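You operate a simulated robot arm through the tools that you are given. There is no shell and no other tool.

Carry out the task below with a simulated robot arm. There is one attempt and no reset: what you move stays moved.

TASK
Check the test carriage for play and set the result knob.
Fine: run it to the red arrow, throw the green lever and read the meter: 0.0 is PASS, more is REDO. Put the lever off, then the carriage back at its start.

Only the result counts: the job must be done as asked and must still hold three seconds after the hand-in. Knocking over, shifting, dropping, spilling or breaking anything else fails it.

THE ROBOT
A 7-joint arm with a two-finger parallel gripper, fixed in place. Base frame: the origin is at the foot of the arm, x ahead of it, y to its left, z up. Readings come in mm, degrees, newtons and seconds.
With the tool pointing down near the work surface it reaches from about 420 to 900 mm from the base axis. Its first joint turns from -143.0 to 143.0 degrees. Payload 3 kg.
Tool frame: the origin (TCP) lies between the finger pads and is the grasp point; the fingertips stand 30 mm ahead of it; z points along the fingers, y is the line along which they close. Largest opening 94 mm; finger width 28, thickness 10; the body of the gripper, 50 by 96 mm, starts 55 mm behind the TCP.
Orientation is that of the tool frame in the base frame, as a unit quaternion [x, y, z, w]. With the fingers straight down and closing along the base's y, the tool's x points along the base's -x, its y along +y and its z along -z.

THE INTERFACE
- The arm moves only by the tool nudge_tool. Its argument "commands" is a list of rows, each a list of 7 numbers: the turn, a rotation vector about the tool's x, y, z in degrees, then the shift along the tool's x, y, z in mm, then the gripper command, from -1 (shut) to 1 (fully open), values between in proportion. In form: [[wx, wy, wz, dx, dy, dz, fingers], ...]. A call has 1 to 20 rows; each row is the pose to reach, as a shift and turn from the pose commanded when the call began, along the tool's axes at that moment. A row lasts 0.2 s, in which the tool goes at most 50 mm and 8.6 degrees; a call with a longer step from one row to the next is refused whole, and so is a gripper value outside its range. Where a pose cannot be reached the arm comes as near as it can. A force on the tool above 70 N (or 10 N above the force at the start of the call, whichever is more), or a blocked arm, ends the call early, and 0.2 s more pass. Each finger travels about 72 mm/s and halts on what it meets, pressing with about 43 N; the grip force reading is that of the motor and also rises with nothing between the fingers. The clock runs only during rows and for 0.2 s after the last one: add rows that repeat a pose to give the fingers time. The reply holds the time, the measured pose of the TCP, the force on the tool along the base axes, the opening and the grip force, in the units named above and with some noise, with the torque about the TCP (base axes, N m) and any sound that the robot's microphone picked up, and new pictures: "pictures" is both (left out), scene, wrist or none.
- Cameras (640 x 400 px; columns grow to the right, rows downward): "scene" is fixed at [57.8, -484.2, 1600.9]; the picture's right is [0.83, -0.55, 0.00], its down [-0.30, -0.45, -0.84] and it looks along [0.46, 0.70, -0.54] (base axes); focal length 324 px, centre (320, 200). "wrist" rides on the gripper at [76, 14, -103] in the tool frame; the picture's right is [-0.18, 0.98, 0.00], its down [-0.75, -0.14, -0.64] and it looks along [-0.63, -0.12, 0.77] (tool axes); focal length 243 px, centre (320, 200). There is no depth. A picture from a camera that has moved, and an enlarged one, comes with that camera's place and axes in the base frame and with its lens. The place of the scene camera against the robot may be out by one fixed shift of up to 25 mm in any direction.
- inspect(camera, box): a new picture of the part [left, top, right, bottom] of that camera's present view, enlarged. The clock stands still meanwhile.
- job_done(): hands the job in; it is judged then, once.

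Nothing tells you positions but the pictures and the camera data. Unless the task says otherwise, let go and move clear before handing in.

The tools are called after "Emit:" as name(argument=value, ...) on one line, values as JSON. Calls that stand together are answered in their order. nudge_tool: Moves the arm, as the interface text tells. Its arguments: {"type":"object","properties":{"commands":{"type":"array"},"pictures":{"type":"string","enum":["both","scene","wrist","none"]}},"required":["commands"]} The other tools are called the same way: inspect (camera, box) takes an enlarged picture of a part of a camera's view; job_done () hands the job in.

At the start:

```text
clock: 0.0
eef_pos: [393.4, 374.7, 1176.5]
orientation: [0.0, 1.0, 0.0, -0.001]
wrist_force: [0.4, -0.4, -0.5]
torque: [0.02, 0.0, -0.02]
width: 94.1
gripper_force: 0.1
```

scene: 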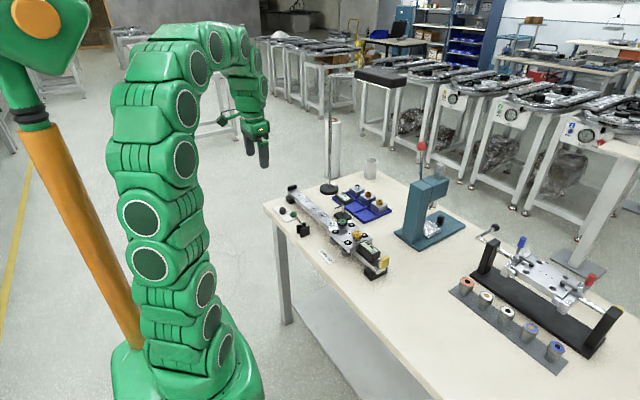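
wrist: 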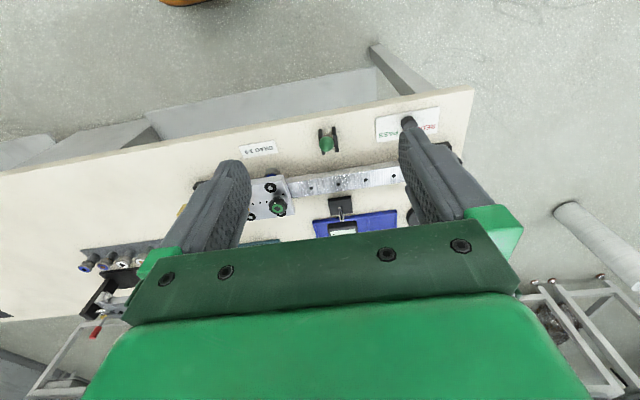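

I see a table with a slide/carriage device, a blue press, a row of bottles and another slide fixture. I'll take enlarged pictures first to tell which part is which.

Emit:
inspect(camera="scene", box=[260, 160, 420, 290])

Emit:
inspect(camera="scene", box=[440, 210, 640, 380])

Emit:
inspect(camera="wrist", box=[220, 90, 480, 250])

```text
3.08 times, centred on (340, 225) of scene
camera zoom: at [57.8, -484.2, 1600.9], right [0.83, -0.55, 0.0], down [-0.3, -0.45, -0.84], along [0.46, 0.7, -0.54], focal length 998 px, centre (258, 123)
```

zoom: 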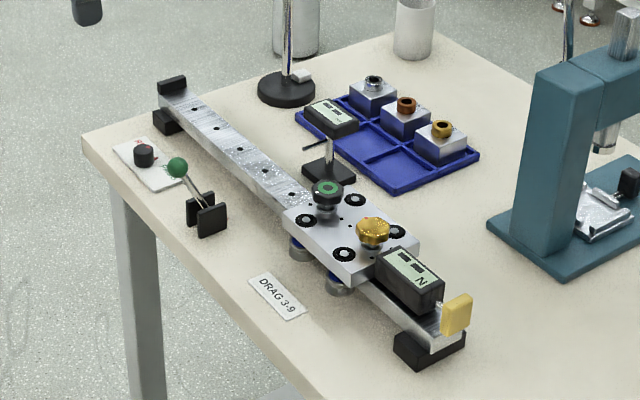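

```text
2.35 times, centred on (540, 295) of scene
camera zoom: at [57.8, -484.2, 1600.9], right [0.83, -0.55, 0.0], down [-0.3, -0.45, -0.84], along [0.46, 0.7, -0.54], focal length 764 px, centre (-198, -24)
```

zoom: 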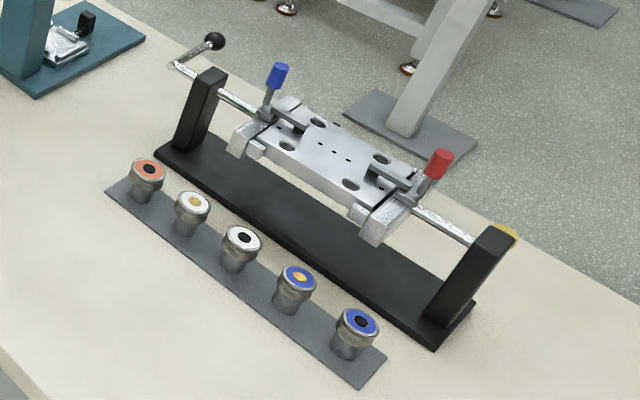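

```text
2.46 times, centred on (350, 170) of wrist
camera zoom: at [317.6, 388.0, 1279.4], right [0.18, 0.98, 0.0], down [0.75, -0.14, 0.64], along [0.63, -0.12, -0.77], focal length 597 px, centre (246, 274)
```

zoom: 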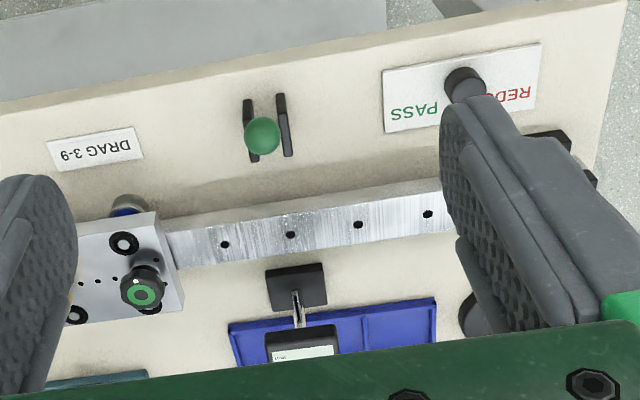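

The rail with the plate carriage, the green lever, the PASS/REDO knob and a meter on a stand are together at the near-left of the table. I'll zoom closer to find the red arrow and read the displays.

Emit:
inspect(camera="scene", box=[275, 170, 345, 220])

Emit:
inspect(camera="scene", box=[320, 200, 400, 280])

Emit:
inspect(camera="wrist", box=[300, 100, 470, 220])

Emit:
inspect(camera="wrist", box=[70, 120, 330, 320])

```text
8.00 times, centred on (310, 195) of scene
camera zoom: at [57.8, -484.2, 1600.9], right [0.83, -0.55, 0.0], down [-0.3, -0.45, -0.84], along [0.46, 0.7, -0.54], focal length 2596 px, centre (400, 240)
```

zoom: 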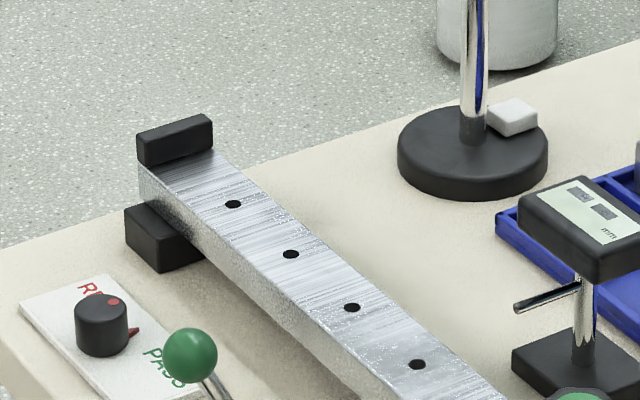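

```text
5.00 times, centred on (360, 240) of scene
camera zoom: at [57.8, -484.2, 1600.9], right [0.83, -0.55, 0.0], down [-0.3, -0.45, -0.84], along [0.46, 0.7, -0.54], focal length 1622 px, centre (120, 0)
```

zoom: 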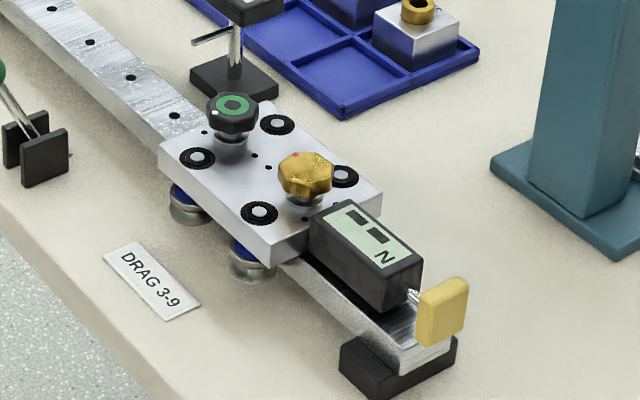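

```text
3.33 times, centred on (385, 160) of wrist
camera zoom: at [317.6, 388.0, 1279.4], right [0.18, 0.98, 0.0], down [0.75, -0.14, 0.64], along [0.63, -0.12, -0.77], focal length 809 px, centre (103, 333)
```

zoom: 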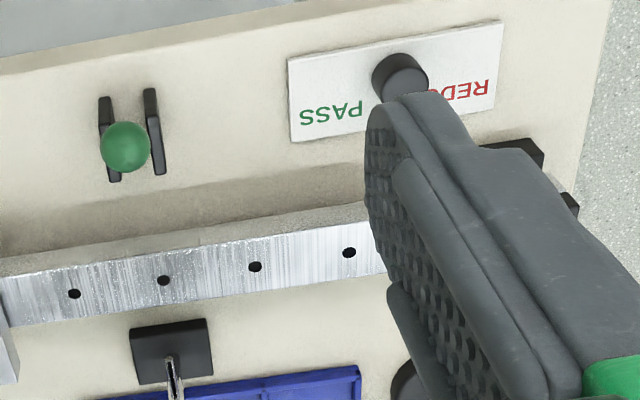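

```text
2.00 times, centred on (200, 220) of wrist
camera zoom: at [317.6, 388.0, 1279.4], right [0.18, 0.98, 0.0], down [0.75, -0.14, 0.64], along [0.63, -0.12, -0.77], focal length 485 px, centre (560, 160)
```

zoom: 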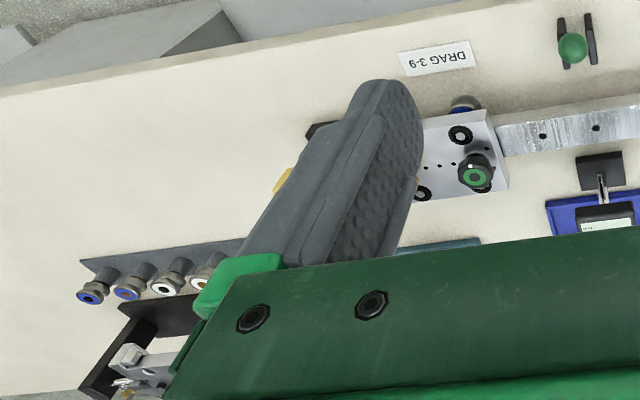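

Emit:
inspect(camera="scene", box=[290, 200, 350, 245])

Emit:
inspect(camera="scene", box=[335, 235, 395, 280])

Emit:
inspect(camera="scene", box=[325, 180, 375, 220])

Emit:
inspect(camera="scene", box=[275, 195, 315, 235])

```text
8.89 times, centred on (320, 222) of scene
camera zoom: at [57.8, -484.2, 1600.9], right [0.83, -0.55, 0.0], down [-0.3, -0.45, -0.84], along [0.46, 0.7, -0.54], focal length 2884 px, centre (320, 0)
```

zoom: 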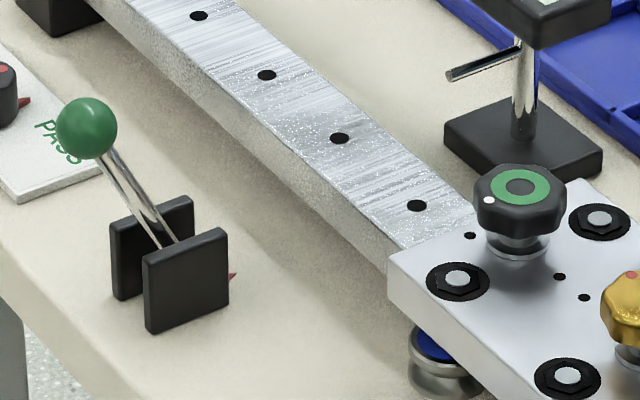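

```text
8.89 times, centred on (365, 258) of scene
camera zoom: at [57.8, -484.2, 1600.9], right [0.83, -0.55, 0.0], down [-0.3, -0.45, -0.84], along [0.46, 0.7, -0.54], focal length 2884 px, centre (-80, -311)
```

zoom: 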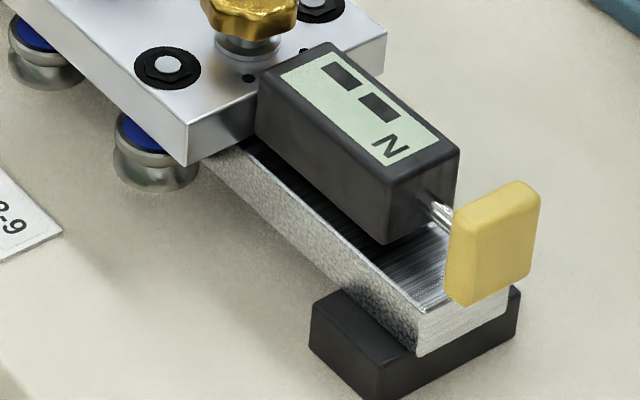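

```text
10.00 times, centred on (350, 200) of scene
camera zoom: at [57.8, -484.2, 1600.9], right [0.83, -0.55, 0.0], down [-0.3, -0.45, -0.84], along [0.46, 0.7, -0.54], focal length 3245 px, centre (20, 200)
```

zoom: 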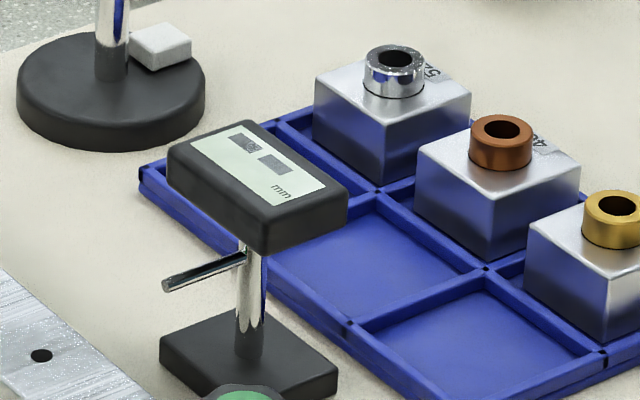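

```text
10.00 times, centred on (295, 215) of scene
camera zoom: at [57.8, -484.2, 1600.9], right [0.83, -0.55, 0.0], down [-0.3, -0.45, -0.84], along [0.46, 0.7, -0.54], focal length 3245 px, centre (570, 50)
```

zoom: 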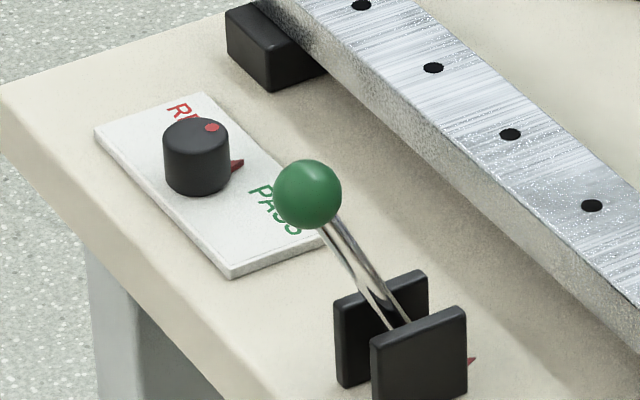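

The rail runs roughly along base y at about x≈620. The table top is at z≈805, and the lever ball is near [502, 364, 911]. A red mark shows beside the lever stand, so I'll move to a lower vantage point to see the arrow, carriage and meters.

Emit:
nudge_tool(commands=[[0, 0, 0, -10, -40, 10, 1], [0, 0, 0, -20, -80, 20, 1], [0, 0, 0, -30, -115, 30, 1], [0, 0, 0, -40, -150, 40, 1], [0, 0, 0, -40, -190, 50, 1], [0, 0, 0, -40, -190, 50, 1]])

```text
clock: 1.4
eef_pos: [433.7, 183.9, 1127.3]
orientation: [0.0, 1.0, 0.0, 0.0]
wrist_force: [0.6, -0.4, 0.4]
torque: [0.03, 0.0, 0.0]
width: 94.1
gripper_force: 0.1
camera wrist: at [357.9, 197.2, 1228.7], right [0.18, 0.98, 0.0], down [0.75, -0.14, 0.64], along [0.63, -0.12, -0.77], focal length 243 px, centre (320, 200)
```

scene: 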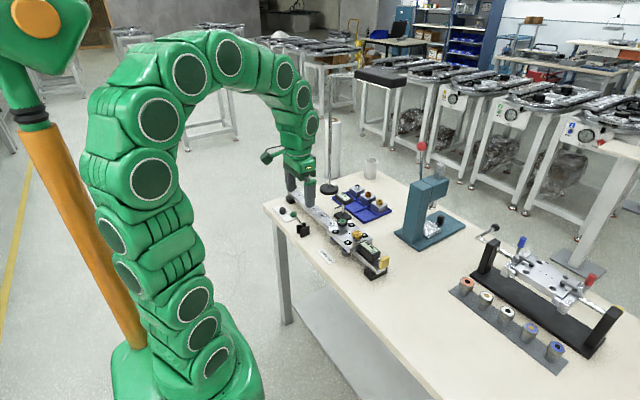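
wrist: 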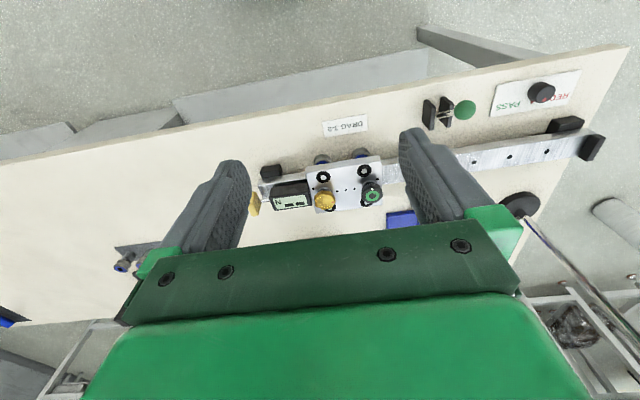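

Emit:
inspect(camera="wrist", box=[230, 100, 400, 220])

Emit:
inspect(camera="wrist", box=[390, 70, 610, 210])

```text
3.33 times, centred on (315, 160) of wrist
camera zoom: at [357.9, 197.2, 1228.7], right [0.18, 0.98, 0.0], down [0.75, -0.14, 0.64], along [0.63, -0.12, -0.77], focal length 809 px, centre (337, 333)
```

zoom: 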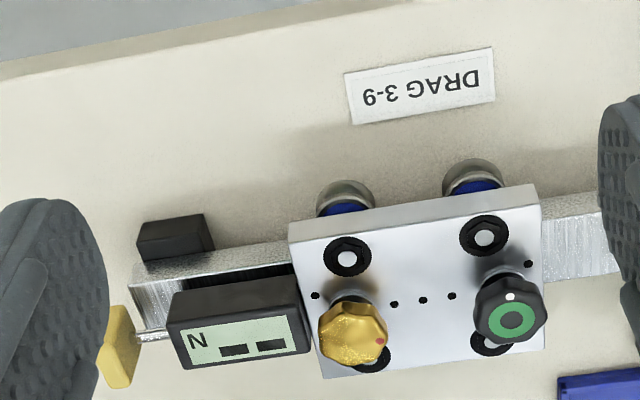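

```text
2.86 times, centred on (500, 140) of wrist
camera zoom: at [357.9, 197.2, 1228.7], right [0.18, 0.98, 0.0], down [0.75, -0.14, 0.64], along [0.63, -0.12, -0.77], focal length 693 px, centre (-194, 371)
```

zoom: 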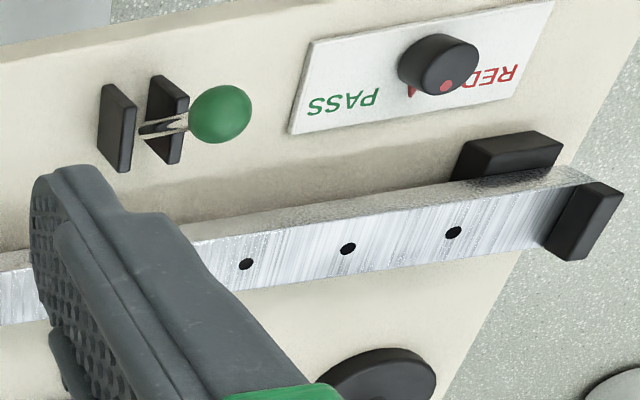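

The rail is parallel to base y at x≈624. The carriage sits at the low-y end, with the N gauge and yellow pad behind it. The arrow is still hidden behind the lever stand, so I'll turn the gripper 90° to look along +y from the other side.

Emit:
nudge_tool(commands=[[0, 0, -8, 0, 0, 0, 1], [0, 0, -16, 0, 0, 0, 1], [0, 0, -24, 0, 0, 0, 1], [0, 0, -32, 0, 0, 0, 1], [0, 0, -40, 0, 0, 0, 1], [0, 0, -48, 0, 0, 0, 1], [0, 0, -56, 0, 0, 0, 1], [0, 0, -64, 0, 0, 0, 1], [0, 0, -72, 0, 0, 0, 1], [0, 0, -80, 0, 0, 0, 1], [0, 0, -88, 0, 0, 0, 1], [0, 0, -90, 0, 0, 0, 1]], pictures="wrist")

```text
clock: 4.0
eef_pos: [432.2, 184.0, 1127.2]
orientation: [0.707, -0.707, 0.0, 0.0]
wrist_force: [-0.3, -0.8, 0.4]
torque: [-0.02, -0.02, 0.01]
width: 93.7
gripper_force: 0.1
camera wrist: at [419.6, 107.8, 1229.6], right [-0.98, 0.18, 0.0], down [0.14, 0.75, 0.64], along [0.12, 0.63, -0.77], focal length 243 px, centre (320, 200)
```

wrist: 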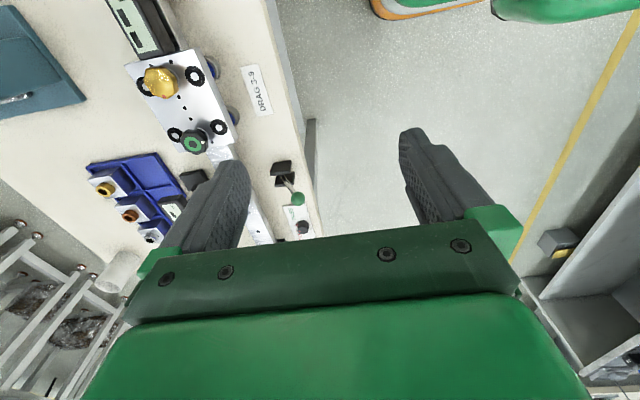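

Emit:
inspect(camera="wrist", box=[240, 140, 340, 240])

Emit:
inspect(camera="wrist", box=[90, 0, 290, 160])

```text
4.00 times, centred on (290, 190) of wrist
camera zoom: at [419.6, 107.8, 1229.6], right [-0.98, 0.18, 0.0], down [0.14, 0.75, 0.64], along [0.12, 0.63, -0.77], focal length 970 px, centre (440, 240)
```

zoom: 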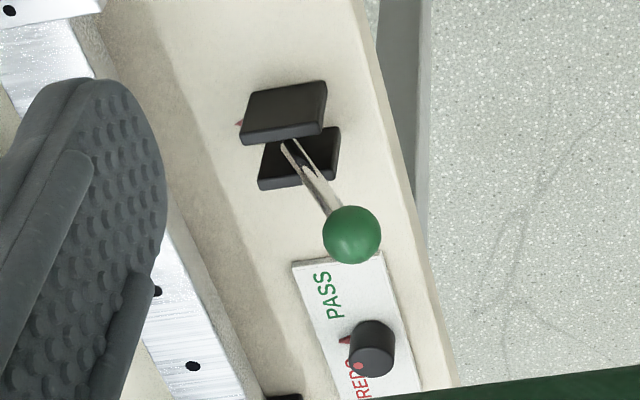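

```text
2.50 times, centred on (190, 80) of wrist
camera zoom: at [419.6, 107.8, 1229.6], right [-0.98, 0.18, 0.0], down [0.14, 0.75, 0.64], along [0.12, 0.63, -0.77], focal length 606 px, centre (645, 500)
```

zoom: 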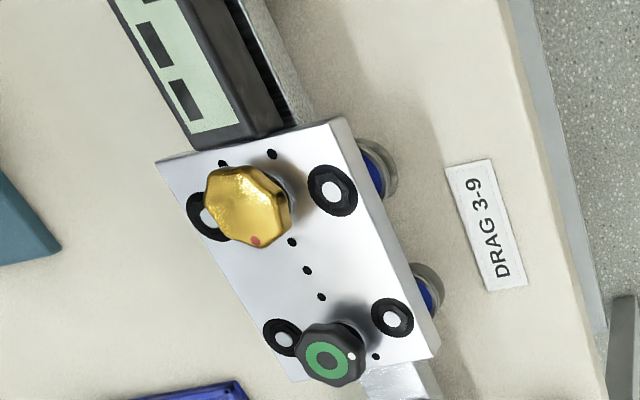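

The arrow comes out between the two lever plates at about y≈355 and points at the rail, in line with the mm meter's plunger. The carriage centre is now at about y≈193. I'll move closer to measure the carriage and the N gauge before touching anything.

Emit:
nudge_tool(commands=[[0, 0, 0, 25, -26, 15, 1], [0, 0, 0, 50, -52, 30, 1], [0, 0, 0, 75, -78, 45, 1], [0, 0, 0, 100, -104, 60, 1], [0, 0, 0, 124, -128, 77, 1], [0, 0, 0, 124, -128, 77, 1]], pictures="wrist")

```text
clock: 5.4
eef_pos: [562.1, 60.9, 1048.6]
orientation: [0.707, -0.707, 0.0, 0.0]
wrist_force: [0.6, -0.2, 0.8]
torque: [-0.01, 0.01, 0.01]
width: 94.1
gripper_force: 0.1
camera wrist: at [547.3, -16.3, 1151.7], right [-0.98, 0.18, 0.0], down [0.14, 0.75, 0.64], along [0.12, 0.63, -0.77], focal length 243 px, centre (320, 200)
```

wrist: 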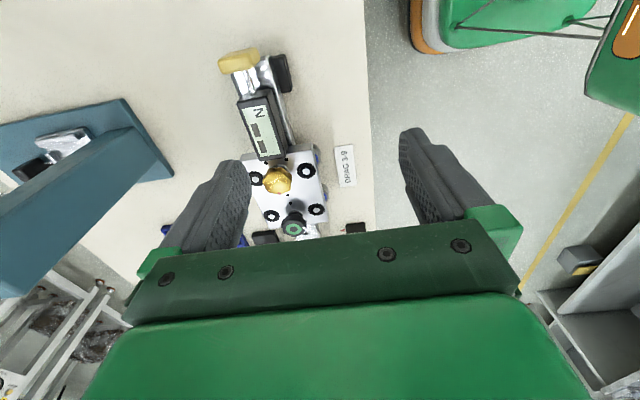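

Emit:
inspect(camera="wrist", box=[200, 30, 380, 150])

Emit:
inspect(camera="wrist", box=[220, 130, 380, 250])

```text
3.33 times, centred on (290, 90) of wrist
camera zoom: at [547.3, -16.3, 1151.7], right [-0.98, 0.18, 0.0], down [0.14, 0.75, 0.64], along [0.12, 0.63, -0.77], focal length 809 px, centre (420, 567)
```

zoom: 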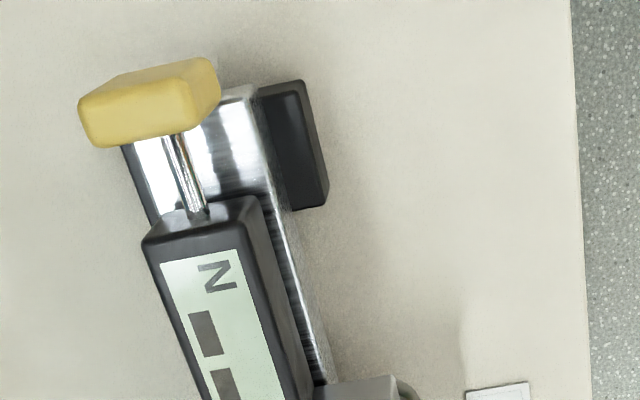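

```text
3.33 times, centred on (300, 190) of wrist
camera zoom: at [547.3, -16.3, 1151.7], right [-0.98, 0.18, 0.0], down [0.14, 0.75, 0.64], along [0.12, 0.63, -0.77], focal length 809 px, centre (387, 233)
```

zoom: 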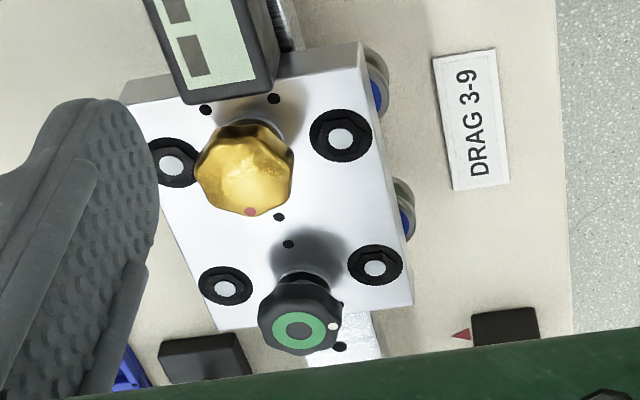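

Triangulating gives the plate top at z≈874 (y 130–258, centre ≈193.6) and the rail centre at x≈634 with its top at z≈846. The N gauge box spans y 55–129, z 854–886 and is 32 mm wide. The arrow tip is at about [577, 364, 797], so I'll go above the gauge body to grip it and slide the carriage.

Emit:
nudge_tool(commands=[[0, 0, 0, -8, -18, 25, 1], [0, 0, 0, -16, -36, 50, 1], [0, 0, 0, -24, -54, 75, 1], [0, 0, 0, -31, -72, 98, 1], [0, 0, 0, -31, -72, 98, 1]], pictures="both")

```text
clock: 6.6
eef_pos: [632.7, 92.3, 951.2]
orientation: [-0.707, 0.707, 0.0, 0.0]
wrist_force: [-0.6, -0.8, -1.0]
torque: [0.01, 0.0, -0.02]
width: 93.9
gripper_force: 0.2
camera wrist: at [619.4, 14.6, 1054.2], right [-0.98, 0.18, 0.0], down [0.14, 0.75, 0.64], along [0.12, 0.63, -0.77], focal length 243 px, centre (320, 200)
```

scene: 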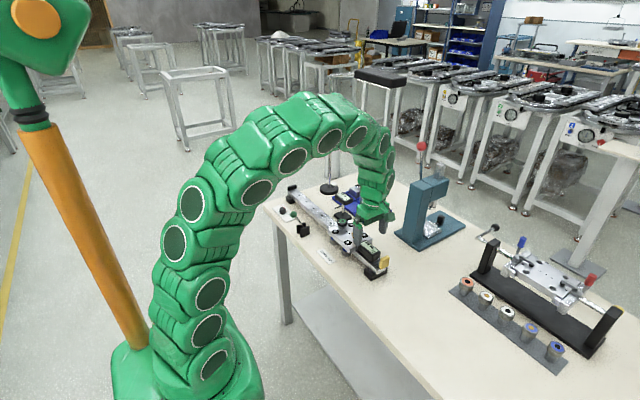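
wrist: 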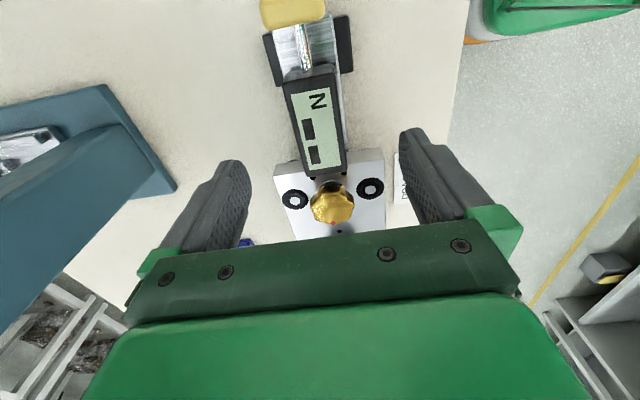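

The gauge body is centred under the fingers. I'll descend so the tips stay just above the rail, then close on the gauge.

Emit:
nudge_tool(commands=[[0, 0, 0, 0, -1, 25, 1], [0, 0, 0, 0, -1, 50, 1], [0, 0, 0, 0, -1, 65, 1], [0, 0, 0, 0, -1, 65, 1]], pictures="wrist")

```text
clock: 7.6
eef_pos: [634.8, 90.8, 886.2]
orientation: [-0.707, 0.707, 0.0, 0.0]
wrist_force: [-0.2, -0.5, -0.1]
torque: [0.0, 0.01, 0.02]
width: 94.2
gripper_force: 0.0
camera wrist: at [620.8, 14.3, 989.1], right [-0.98, 0.18, 0.0], down [0.14, 0.75, 0.64], along [0.12, 0.63, -0.77], focal length 243 px, centre (320, 200)
```

wrist: 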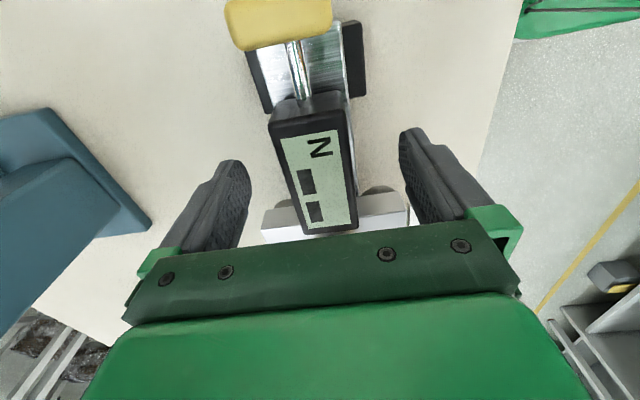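

Emit:
inspect(camera="wrist", box=[220, 90, 420, 240])

Emit:
nudge_tool(commands=[[0, 0, 0, 0, 0, 0, 0], [0, 0, 0, 0, 0, 0, -0.5], [0, 0, 0, 0, 0, 0, -1], [0, 0, 0, 0, 0, 0, -1], [0, 0, 0, 0, 0, 0, -1]], pictures="wrist")

```text
2.67 times, centred on (320, 165) of wrist
camera zoom: at [620.8, 14.3, 989.1], right [-0.98, 0.18, 0.0], down [0.14, 0.75, 0.64], along [0.12, 0.63, -0.77], focal length 647 px, centre (320, 293)
```

zoom: 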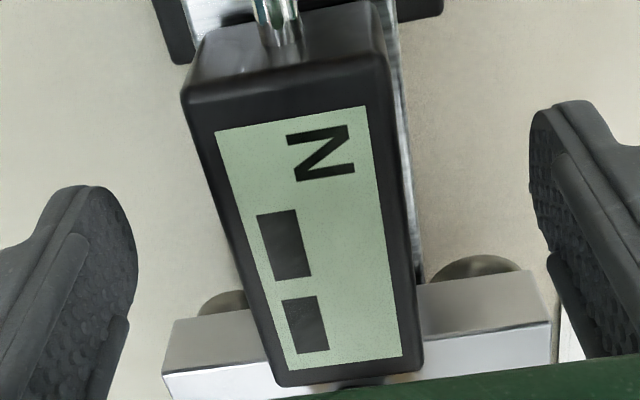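

```text
clock: 8.8
eef_pos: [636.0, 91.2, 886.2]
orientation: [0.707, -0.707, 0.0, 0.001]
wrist_force: [-8.8, -0.2, 3.2]
torque: [0.09, 0.04, -0.03]
width: 40.3
gripper_force: 45.2
camera wrist: at [620.6, 14.4, 989.1], right [-0.98, 0.18, 0.0], down [0.14, 0.75, 0.64], along [0.12, 0.63, -0.77], focal length 243 px, centre (320, 200)
```

wrist: 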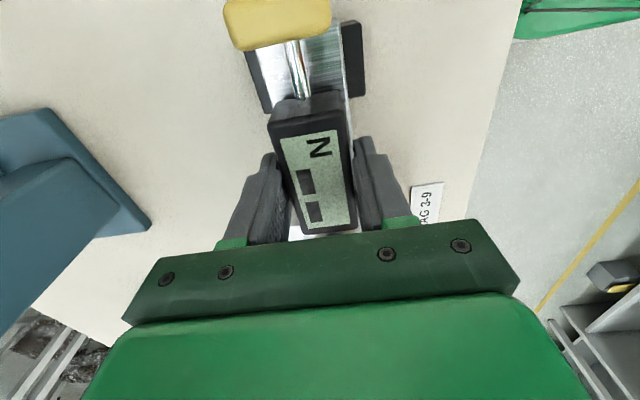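

The fingers hold the gauge body at 40 mm width with good grip force. I'll slide the carriage a little along +y to feel whether it moves freely.

Emit:
nudge_tool(commands=[[0, 0, 0, -3, 0, 0, -1], [0, 0, 0, -6, 0, 0, -1], [0, 0, 0, -10, 0, 0, -1], [0, 0, 0, -10, 0, 0, -1]], pictures="wrist")

```text
clock: 9.8
eef_pos: [635.6, 102.0, 886.4]
orientation: [-0.707, 0.708, -0.001, 0.0]
wrist_force: [-6.1, -7.2, -7.8]
torque: [-0.88, 0.06, 0.05]
width: 40.1
gripper_force: 44.7
camera wrist: at [620.6, 24.4, 989.1], right [-0.98, 0.18, 0.0], down [0.14, 0.75, 0.64], along [0.12, 0.63, -0.77], focal length 243 px, centre (320, 200)
```

wrist: 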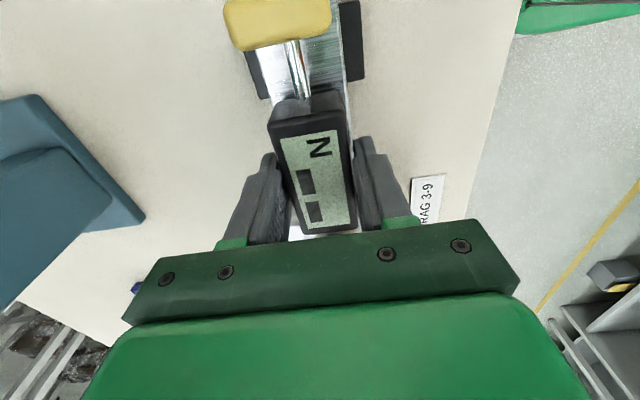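

The carriage follows with about 7 N of drag. I'll keep sliding to just short of the arrow.

Emit:
nudge_tool(commands=[[0, 0, 0, -8, 0, 0, -1], [0, 0, 0, -16, 0, 0, -1], [0, 0, 0, -24, 0, 0, -1], [0, 0, 0, -32, 0, 0, -1], [0, 0, 0, -40, 0, 0, -1], [0, 0, 0, -48, 0, 0, -1], [0, 0, 0, -56, 0, 0, -1], [0, 0, 0, -64, 0, 0, -1], [0, 0, 0, -72, 0, 0, -1], [0, 0, 0, -80, 0, 0, -1], [0, 0, 0, -88, 0, 0, -1], [0, 0, 0, -96, 0, 0, -1], [0, 0, 0, -104, 0, 0, -1], [0, 0, 0, -112, 0, 0, -1], [0, 0, 0, -120, 0, 0, -1], [0, 0, 0, -128, 0, 0, -1], [0, 0, 0, -136, 0, 0, -1], [0, 0, 0, -144, 0, 0, -1], [0, 0, 0, -150, 0, 0, -1], [0, 0, 0, -150, 0, 0, -1]], pictures="both")

```text
clock: 14.0
eef_pos: [635.0, 250.6, 886.2]
orientation: [-0.707, 0.707, 0.0, 0.001]
wrist_force: [-11.8, -6.1, -6.2]
torque: [-0.84, 0.27, 0.29]
width: 40.1
gripper_force: 45.1
camera wrist: at [620.6, 174.4, 989.3], right [-0.98, 0.18, 0.0], down [0.14, 0.75, 0.64], along [0.12, 0.63, -0.77], focal length 243 px, centre (320, 200)
```

scene: 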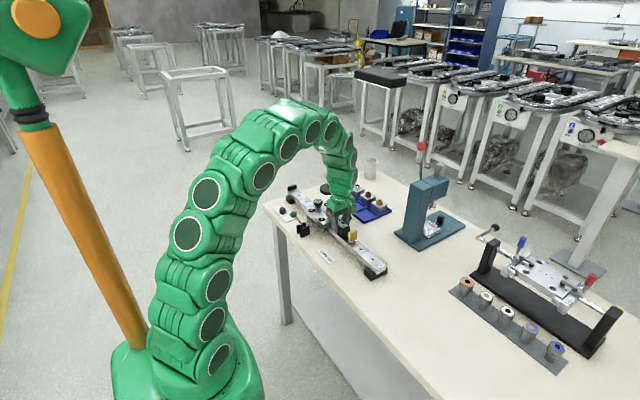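
wrist: 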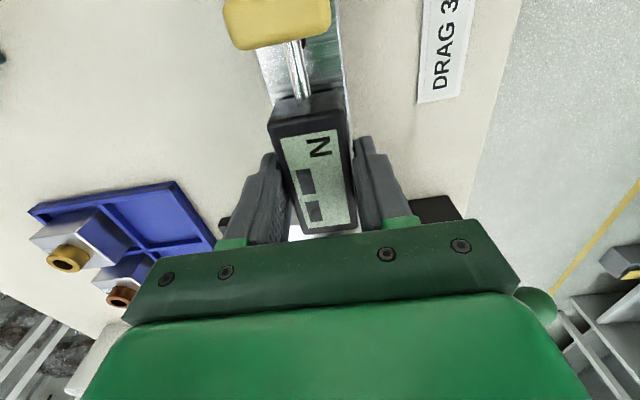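

Emit:
inspect(camera="scene", box=[280, 190, 370, 255])

Emit:
inspect(camera="wrist", box=[340, 80, 560, 240])

```text
6.15 times, centred on (325, 222) of scene
camera zoom: at [57.8, -484.2, 1600.9], right [0.83, -0.55, 0.0], down [-0.3, -0.45, -0.84], along [0.46, 0.7, -0.54], focal length 1997 px, centre (289, 62)
```

zoom: 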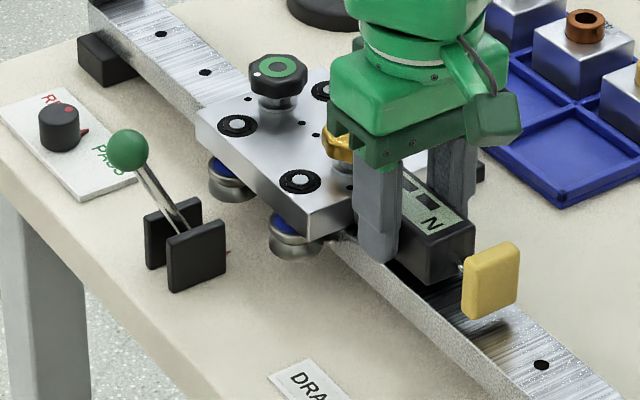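

```text
2.50 times, centred on (450, 160) of wrist
camera zoom: at [620.6, 174.4, 989.3], right [-0.98, 0.18, 0.0], down [0.14, 0.75, 0.64], along [0.12, 0.63, -0.77], focal length 606 px, centre (-5, 300)
```

zoom: 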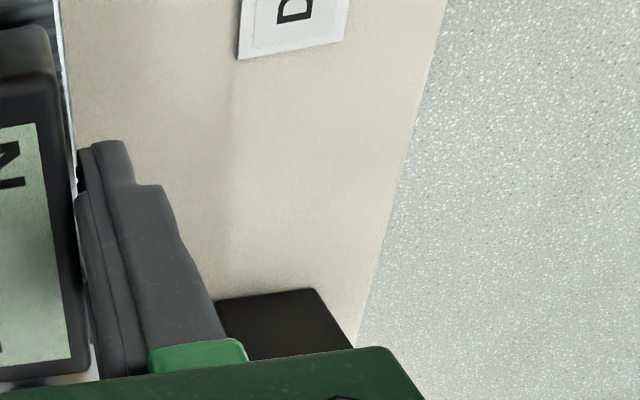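

The carriage has come 160 mm. I'll move it the remaining ~11 mm, release, rise, and then check the alignment from directly beside the arrow.

Emit:
nudge_tool(commands=[[0, 0, 0, -4, 0, 0, -1], [0, 0, 0, -8, 0, 0, -1], [0, 0, 0, -10.8, 0, 0, -1], [0, 0, 0, -10.8, 0, 0, -1], [0, 0, 0, -10.8, 0, 0, -1]], pictures="none")

Emit:
nudge_tool(commands=[[0, 0, 0, 0, 0, 0, 0], [0, 0, 0, 0, 0, 0, 0.5], [0, 0, 0, 0, 0, 0, 1], [0, 0, 0, 0, 0, 0, 1], [0, 0, 0, 0, 0, -40, 1], [0, 0, 0, 0, 0, -80, 1], [0, 0, 0, 0, 0, -120, 1], [0, 0, 0, 0, 0, -160, 1], [0, 0, 0, 0, 0, -160, 1]], pictures="both")

```text
clock: 15.2
eef_pos: [635.4, 262.8, 886.8]
orientation: [-0.707, 0.707, 0.001, -0.001]
wrist_force: [-23.3, -2.5, -8.4]
torque: [-0.05, 0.1, -0.42]
width: 40.4
gripper_force: 44.9
```

```text
clock: 17.2
eef_pos: [635.1, 263.4, 1046.3]
orientation: [0.707, -0.707, 0.0, 0.0]
wrist_force: [0.1, -0.2, 0.2]
torque: [0.03, 0.0, 0.02]
width: 94.1
gripper_force: 0.1
camera wrist: at [619.7, 186.3, 1149.8], right [-0.98, 0.18, 0.0], down [0.14, 0.75, 0.64], along [0.12, 0.63, -0.77], focal length 243 px, centre (320, 200)
```

scene: 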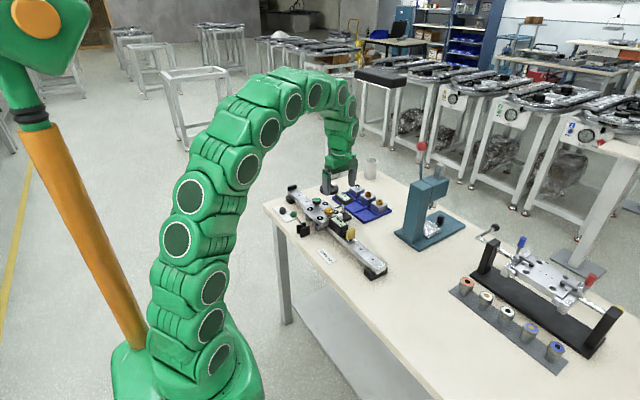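
wrist: 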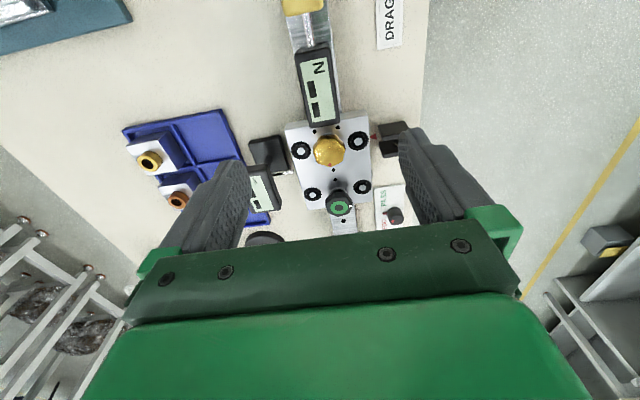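

Emit:
inspect(camera="wrist", box=[240, 90, 420, 240])

Emit:
inspect(camera="scene", box=[285, 185, 375, 250])

```text
2.67 times, centred on (330, 165) of wrist
camera zoom: at [619.7, 186.3, 1149.8], right [-0.98, 0.18, 0.0], down [0.14, 0.75, 0.64], along [0.12, 0.63, -0.77], focal length 647 px, centre (293, 293)
```

zoom: 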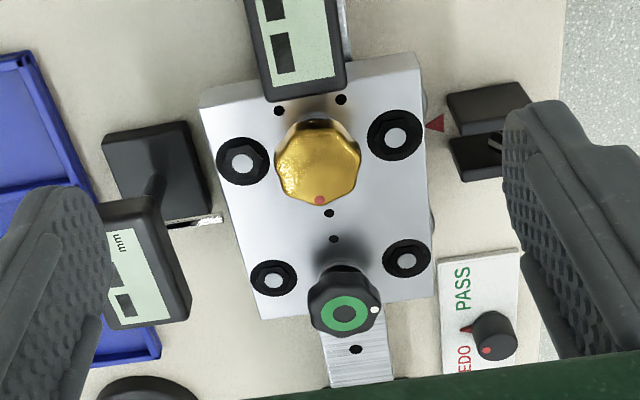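

```text
6.15 times, centred on (330, 218) of scene
camera zoom: at [57.8, -484.2, 1600.9], right [0.83, -0.55, 0.0], down [-0.3, -0.45, -0.84], along [0.46, 0.7, -0.54], focal length 1997 px, centre (258, 92)
```

zoom: 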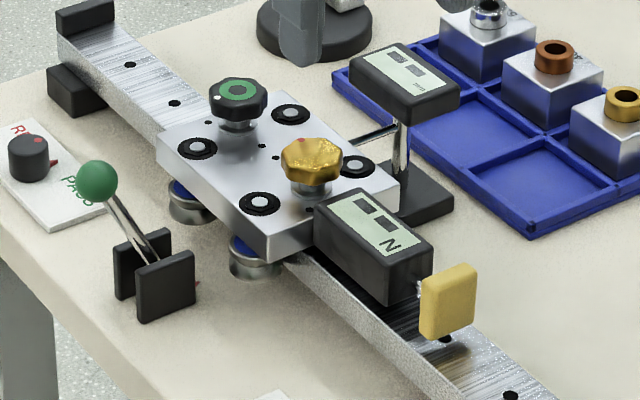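

The middle plate dot is at y≈364.1 and the arrow tip at y≈364.2–364.8, so the carriage lines up with the arrow. I'll turn the gripper back and view from y≈364 to confirm this, and to look at the lever and the mm meter.

Emit:
nudge_tool(commands=[[0, 0, 8, -7, 10, -10, 1], [0, 0, 16, -14, 20, -20, 1], [0, 0, 24, -21, 30, -30, 1], [0, 0, 32, -28, 40, -34, 1], [0, 0, 40, -36, 50, -34, 1], [0, 0, 48, -44, 60, -34, 1], [0, 0, 56, -52, 70, -34, 1], [0, 0, 64, -60, 80, -34, 1], [0, 0, 72, -68, 90, -34, 1], [0, 0, 80, -76, 100, -34, 1], [0, 0, 88, -84, 110, -34, 1], [0, 0, 90, -87, 115, -34, 1], [0, 0, 90, -87, 115, -34, 1]], pictures="wrist")

```text
clock: 20.0
eef_pos: [520.9, 349.1, 1080.0]
orientation: [0.001, 1.0, 0.001, 0.0]
wrist_force: [0.9, -0.5, 0.7]
torque: [0.03, 0.01, 0.02]
width: 93.9
gripper_force: 0.1
camera wrist: at [443.8, 362.7, 1183.7], right [0.18, 0.98, 0.0], down [0.75, -0.14, 0.64], along [0.63, -0.12, -0.77], focal length 243 px, centre (320, 200)
```

wrist: 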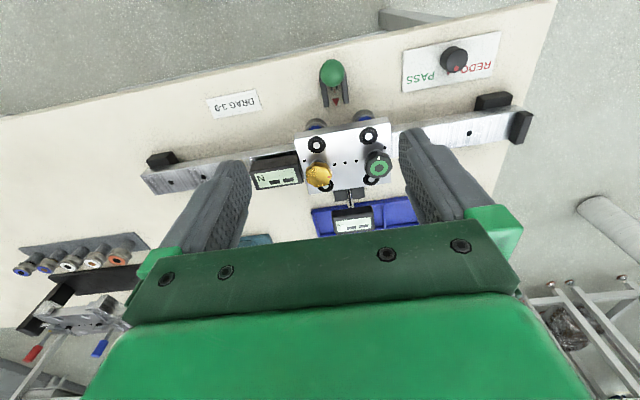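

Emit:
inspect(camera="wrist", box=[280, 50, 420, 150])

Emit:
inspect(camera="wrist", box=[280, 140, 420, 240])

Emit:
inspect(camera="wrist", box=[390, 30, 510, 110])

```text
4.00 times, centred on (350, 100) of wrist
camera zoom: at [443.8, 362.7, 1183.7], right [0.18, 0.98, 0.0], down [0.75, -0.14, 0.64], along [0.63, -0.12, -0.77], focal length 970 px, centre (200, 600)
```

zoom: 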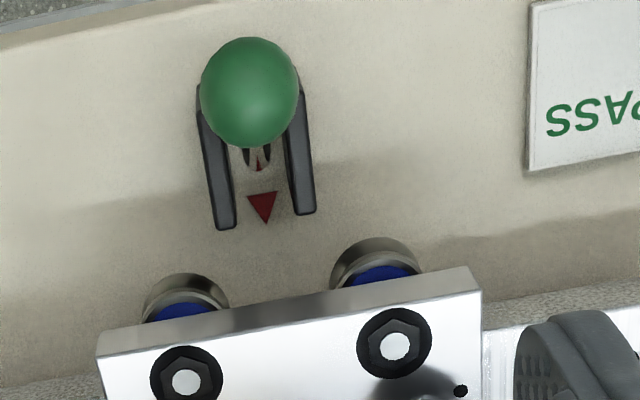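

```text
4.00 times, centred on (350, 190) of wrist
camera zoom: at [443.8, 362.7, 1183.7], right [0.18, 0.98, 0.0], down [0.75, -0.14, 0.64], along [0.63, -0.12, -0.77], focal length 970 px, centre (200, 240)
```

zoom: 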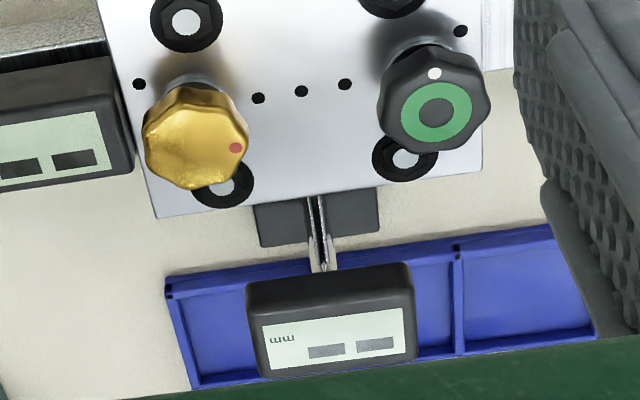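

```text
5.00 times, centred on (450, 70) of wrist
camera zoom: at [443.8, 362.7, 1183.7], right [0.18, 0.98, 0.0], down [0.75, -0.14, 0.64], along [0.63, -0.12, -0.77], focal length 1213 px, centre (-330, 850)
```

zoom: 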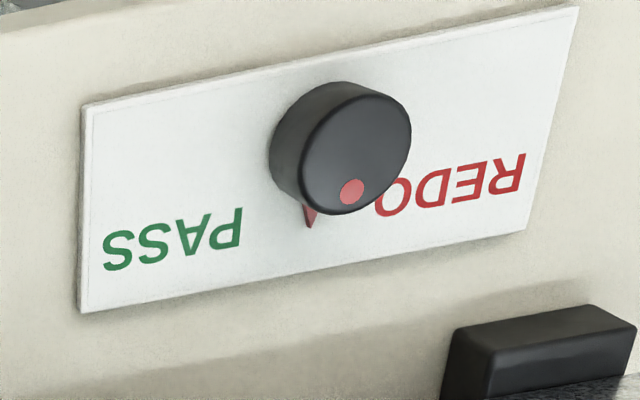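

From this view the carriage centre, the arrow and the meter plunger agree to within about 1.5 mm. The lever ball is at about [505, 364.6, 901], leaning away from the rail. I'll lower the open fingers around the ball, since they close along y, parallel to the lever's pivot.

Emit:
nudge_tool(commands=[[0, 0, 0, 8, 8, 40, 1], [0, 0, 0, 16, 15.5, 85, 1], [0, 0, 0, 16, 15.5, 125, 1], [0, 0, 0, 16, 15.5, 167, 1], [0, 0, 0, 16, 15.5, 167, 1]], pictures="both")

```text
clock: 21.2
eef_pos: [502.4, 364.6, 913.4]
orientation: [0.0, 1.0, 0.0, 0.0]
wrist_force: [0.3, -0.3, 0.3]
torque: [0.01, 0.0, 0.0]
width: 93.7
gripper_force: 0.0
camera wrist: at [426.8, 378.0, 1016.5], right [0.18, 0.98, 0.0], down [0.75, -0.14, 0.64], along [0.63, -0.12, -0.77], focal length 243 px, centre (320, 200)
```

scene: 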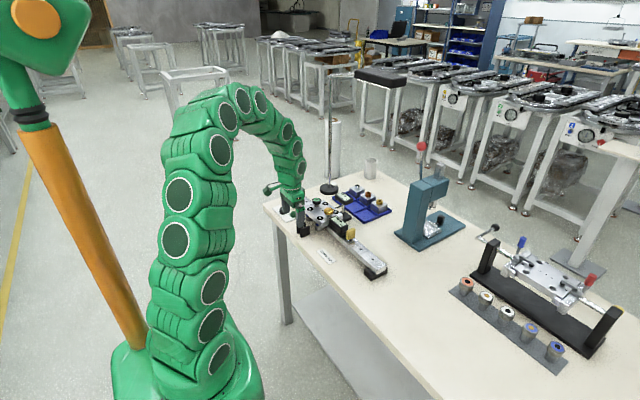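
wrist: 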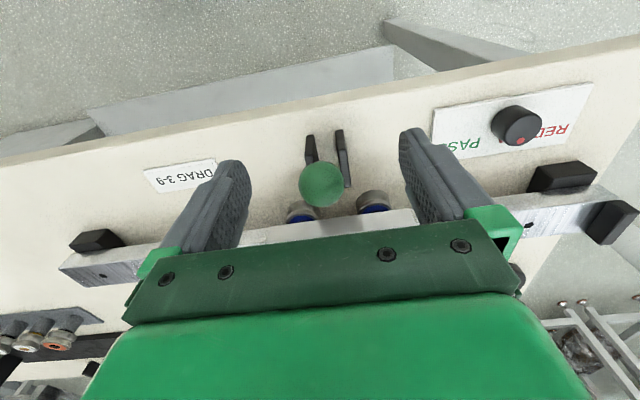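

The ball sits centred between the fingers. I'll shift 4 mm toward the rail, close on the ball, and check the grip.

Emit:
nudge_tool(commands=[[0, 0, 0, -4, 0, 2, 1], [0, 0, 0, -4, 0, 2, 0], [0, 0, 0, -4, 0, 2, -1], [0, 0, 0, -4, 0, 2, -1], [0, 0, 0, -4, 0, 2, -1], [0, 0, 0, -4, 0, 2, -1]], pictures="wrist")

```text
clock: 22.6
eef_pos: [508.6, 364.8, 912.7]
orientation: [0.0, 1.0, -0.001, 0.0]
wrist_force: [0.3, 3.0, -2.0]
torque: [0.01, 0.0, 0.0]
width: 24.9
gripper_force: 44.7
camera wrist: at [431.3, 378.2, 1014.8], right [0.18, 0.98, 0.0], down [0.75, -0.14, 0.64], along [0.63, -0.12, -0.77], focal length 243 px, centre (320, 200)
```

wrist: 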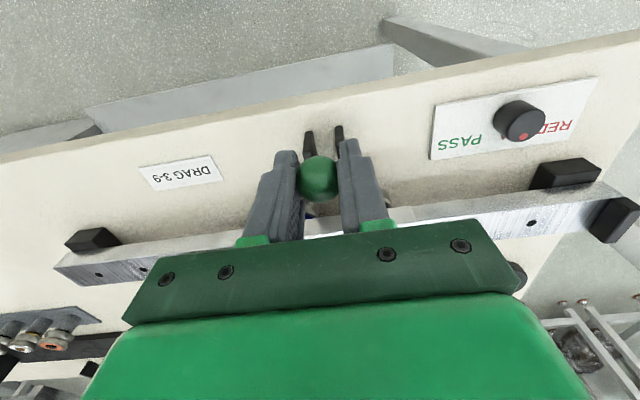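

The ball is held at 25 mm. I'll swing the lever along its arc toward the rail and watch the forces.

Emit:
nudge_tool(commands=[[0, 0, 0, -5, 0, -2, -1], [0, 0, 0, -10, 0, -3.7, -1], [0, 0, 0, -15, 0, -5, -1], [0, 0, 0, -20, 0, -6.1, -1], [0, 0, 0, -26, 0, -7.1, -1], [0, 0, 0, -26, 0, -7.1, -1]], pictures="wrist")

```text
clock: 24.0
eef_pos: [534.6, 365.9, 919.6]
orientation: [0.0, 1.0, 0.001, 0.0]
wrist_force: [-15.2, -13.4, 18.5]
torque: [-0.04, 1.12, -0.01]
width: 25.2
gripper_force: 45.1
camera wrist: at [457.3, 378.2, 1022.2], right [0.18, 0.98, 0.0], down [0.75, -0.14, 0.64], along [0.63, -0.12, -0.77], focal length 243 px, centre (320, 200)
```

wrist: 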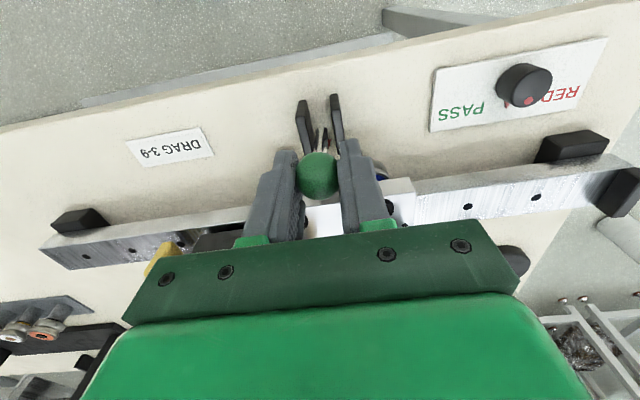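

Emit:
nudge_tool(commands=[[0, 0, 0, -4, 0, -2.5, -1], [0, 0, 0, -8, 0, -3.2, -1], [0, 0, 0, -12, 0, -3.4, -1], [0, 0, 0, -16, 0, -3.4, -1], [0, 0, 0, -20, 0, -3.2, -1], [0, 0, 0, -24, 0, -2.6, -1], [0, 0, 0, -24, 0, -2.6, -1]], pictures="both")

```text
clock: 25.6
eef_pos: [557.9, 365.7, 922.6]
orientation: [0.0, 1.0, 0.001, 0.001]
wrist_force: [-6.5, -6.0, 25.0]
torque: [-0.06, 1.0, 0.03]
width: 24.8
gripper_force: 45.4
camera wrist: at [482.0, 378.1, 1024.9], right [0.18, 0.98, 0.0], down [0.75, -0.14, 0.64], along [0.63, -0.12, -0.77], focal length 243 px, centre (320, 200)
```

scene: 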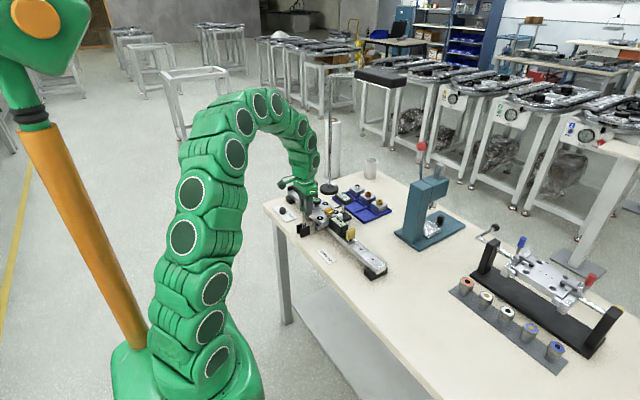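
wrist: 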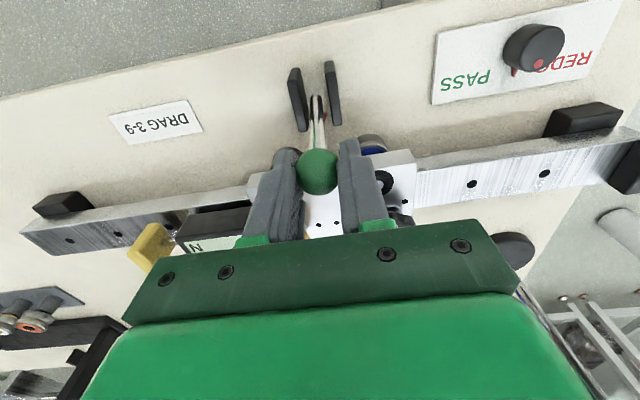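

Emit:
nudge_tool(commands=[[0, 0, 0, -4, 0, -2, -1], [0, 0, 0, -8, 0, -1.5, -1], [0, 0, 0, -12, 0, -0.5, -1], [0, 0, 0, -16, 0, 0.8, -1], [0, 0, 0, -20, 0, 2.5, -1], [0, 0, 0, -20, 0, 2.5, -1]], pictures="both")

```text
clock: 26.3
eef_pos: [561.6, 365.1, 921.5]
orientation: [0.0, 1.0, -0.002, -0.004]
wrist_force: [-32.0, -10.9, 28.2]
torque: [-0.17, -0.22, 0.12]
width: 25.4
gripper_force: 44.5
stopped in row 3: the force on the tool passed its limit at 77 N (the readings are from after the stop); the commanded pose is now the measured one
camera wrist: at [487.4, 378.6, 1025.2], right [0.18, 0.98, -0.01], down [0.76, -0.14, 0.64], along [0.62, -0.12, -0.77], focal length 243 px, centre (320, 200)
```

scene: 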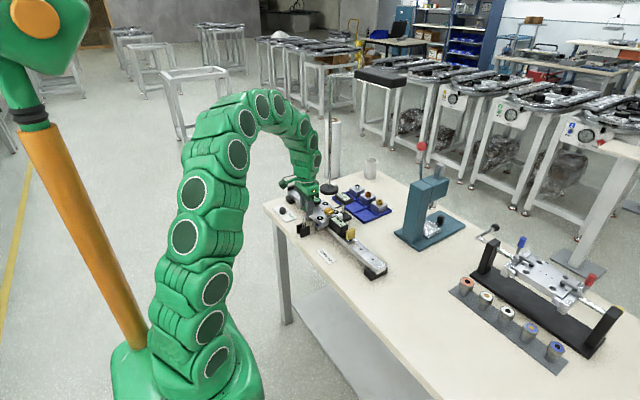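
wrist: 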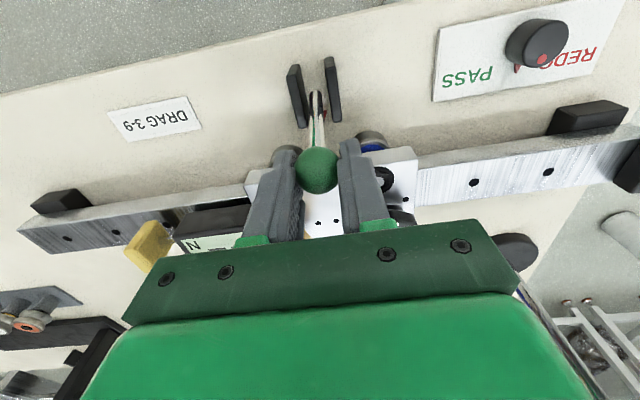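

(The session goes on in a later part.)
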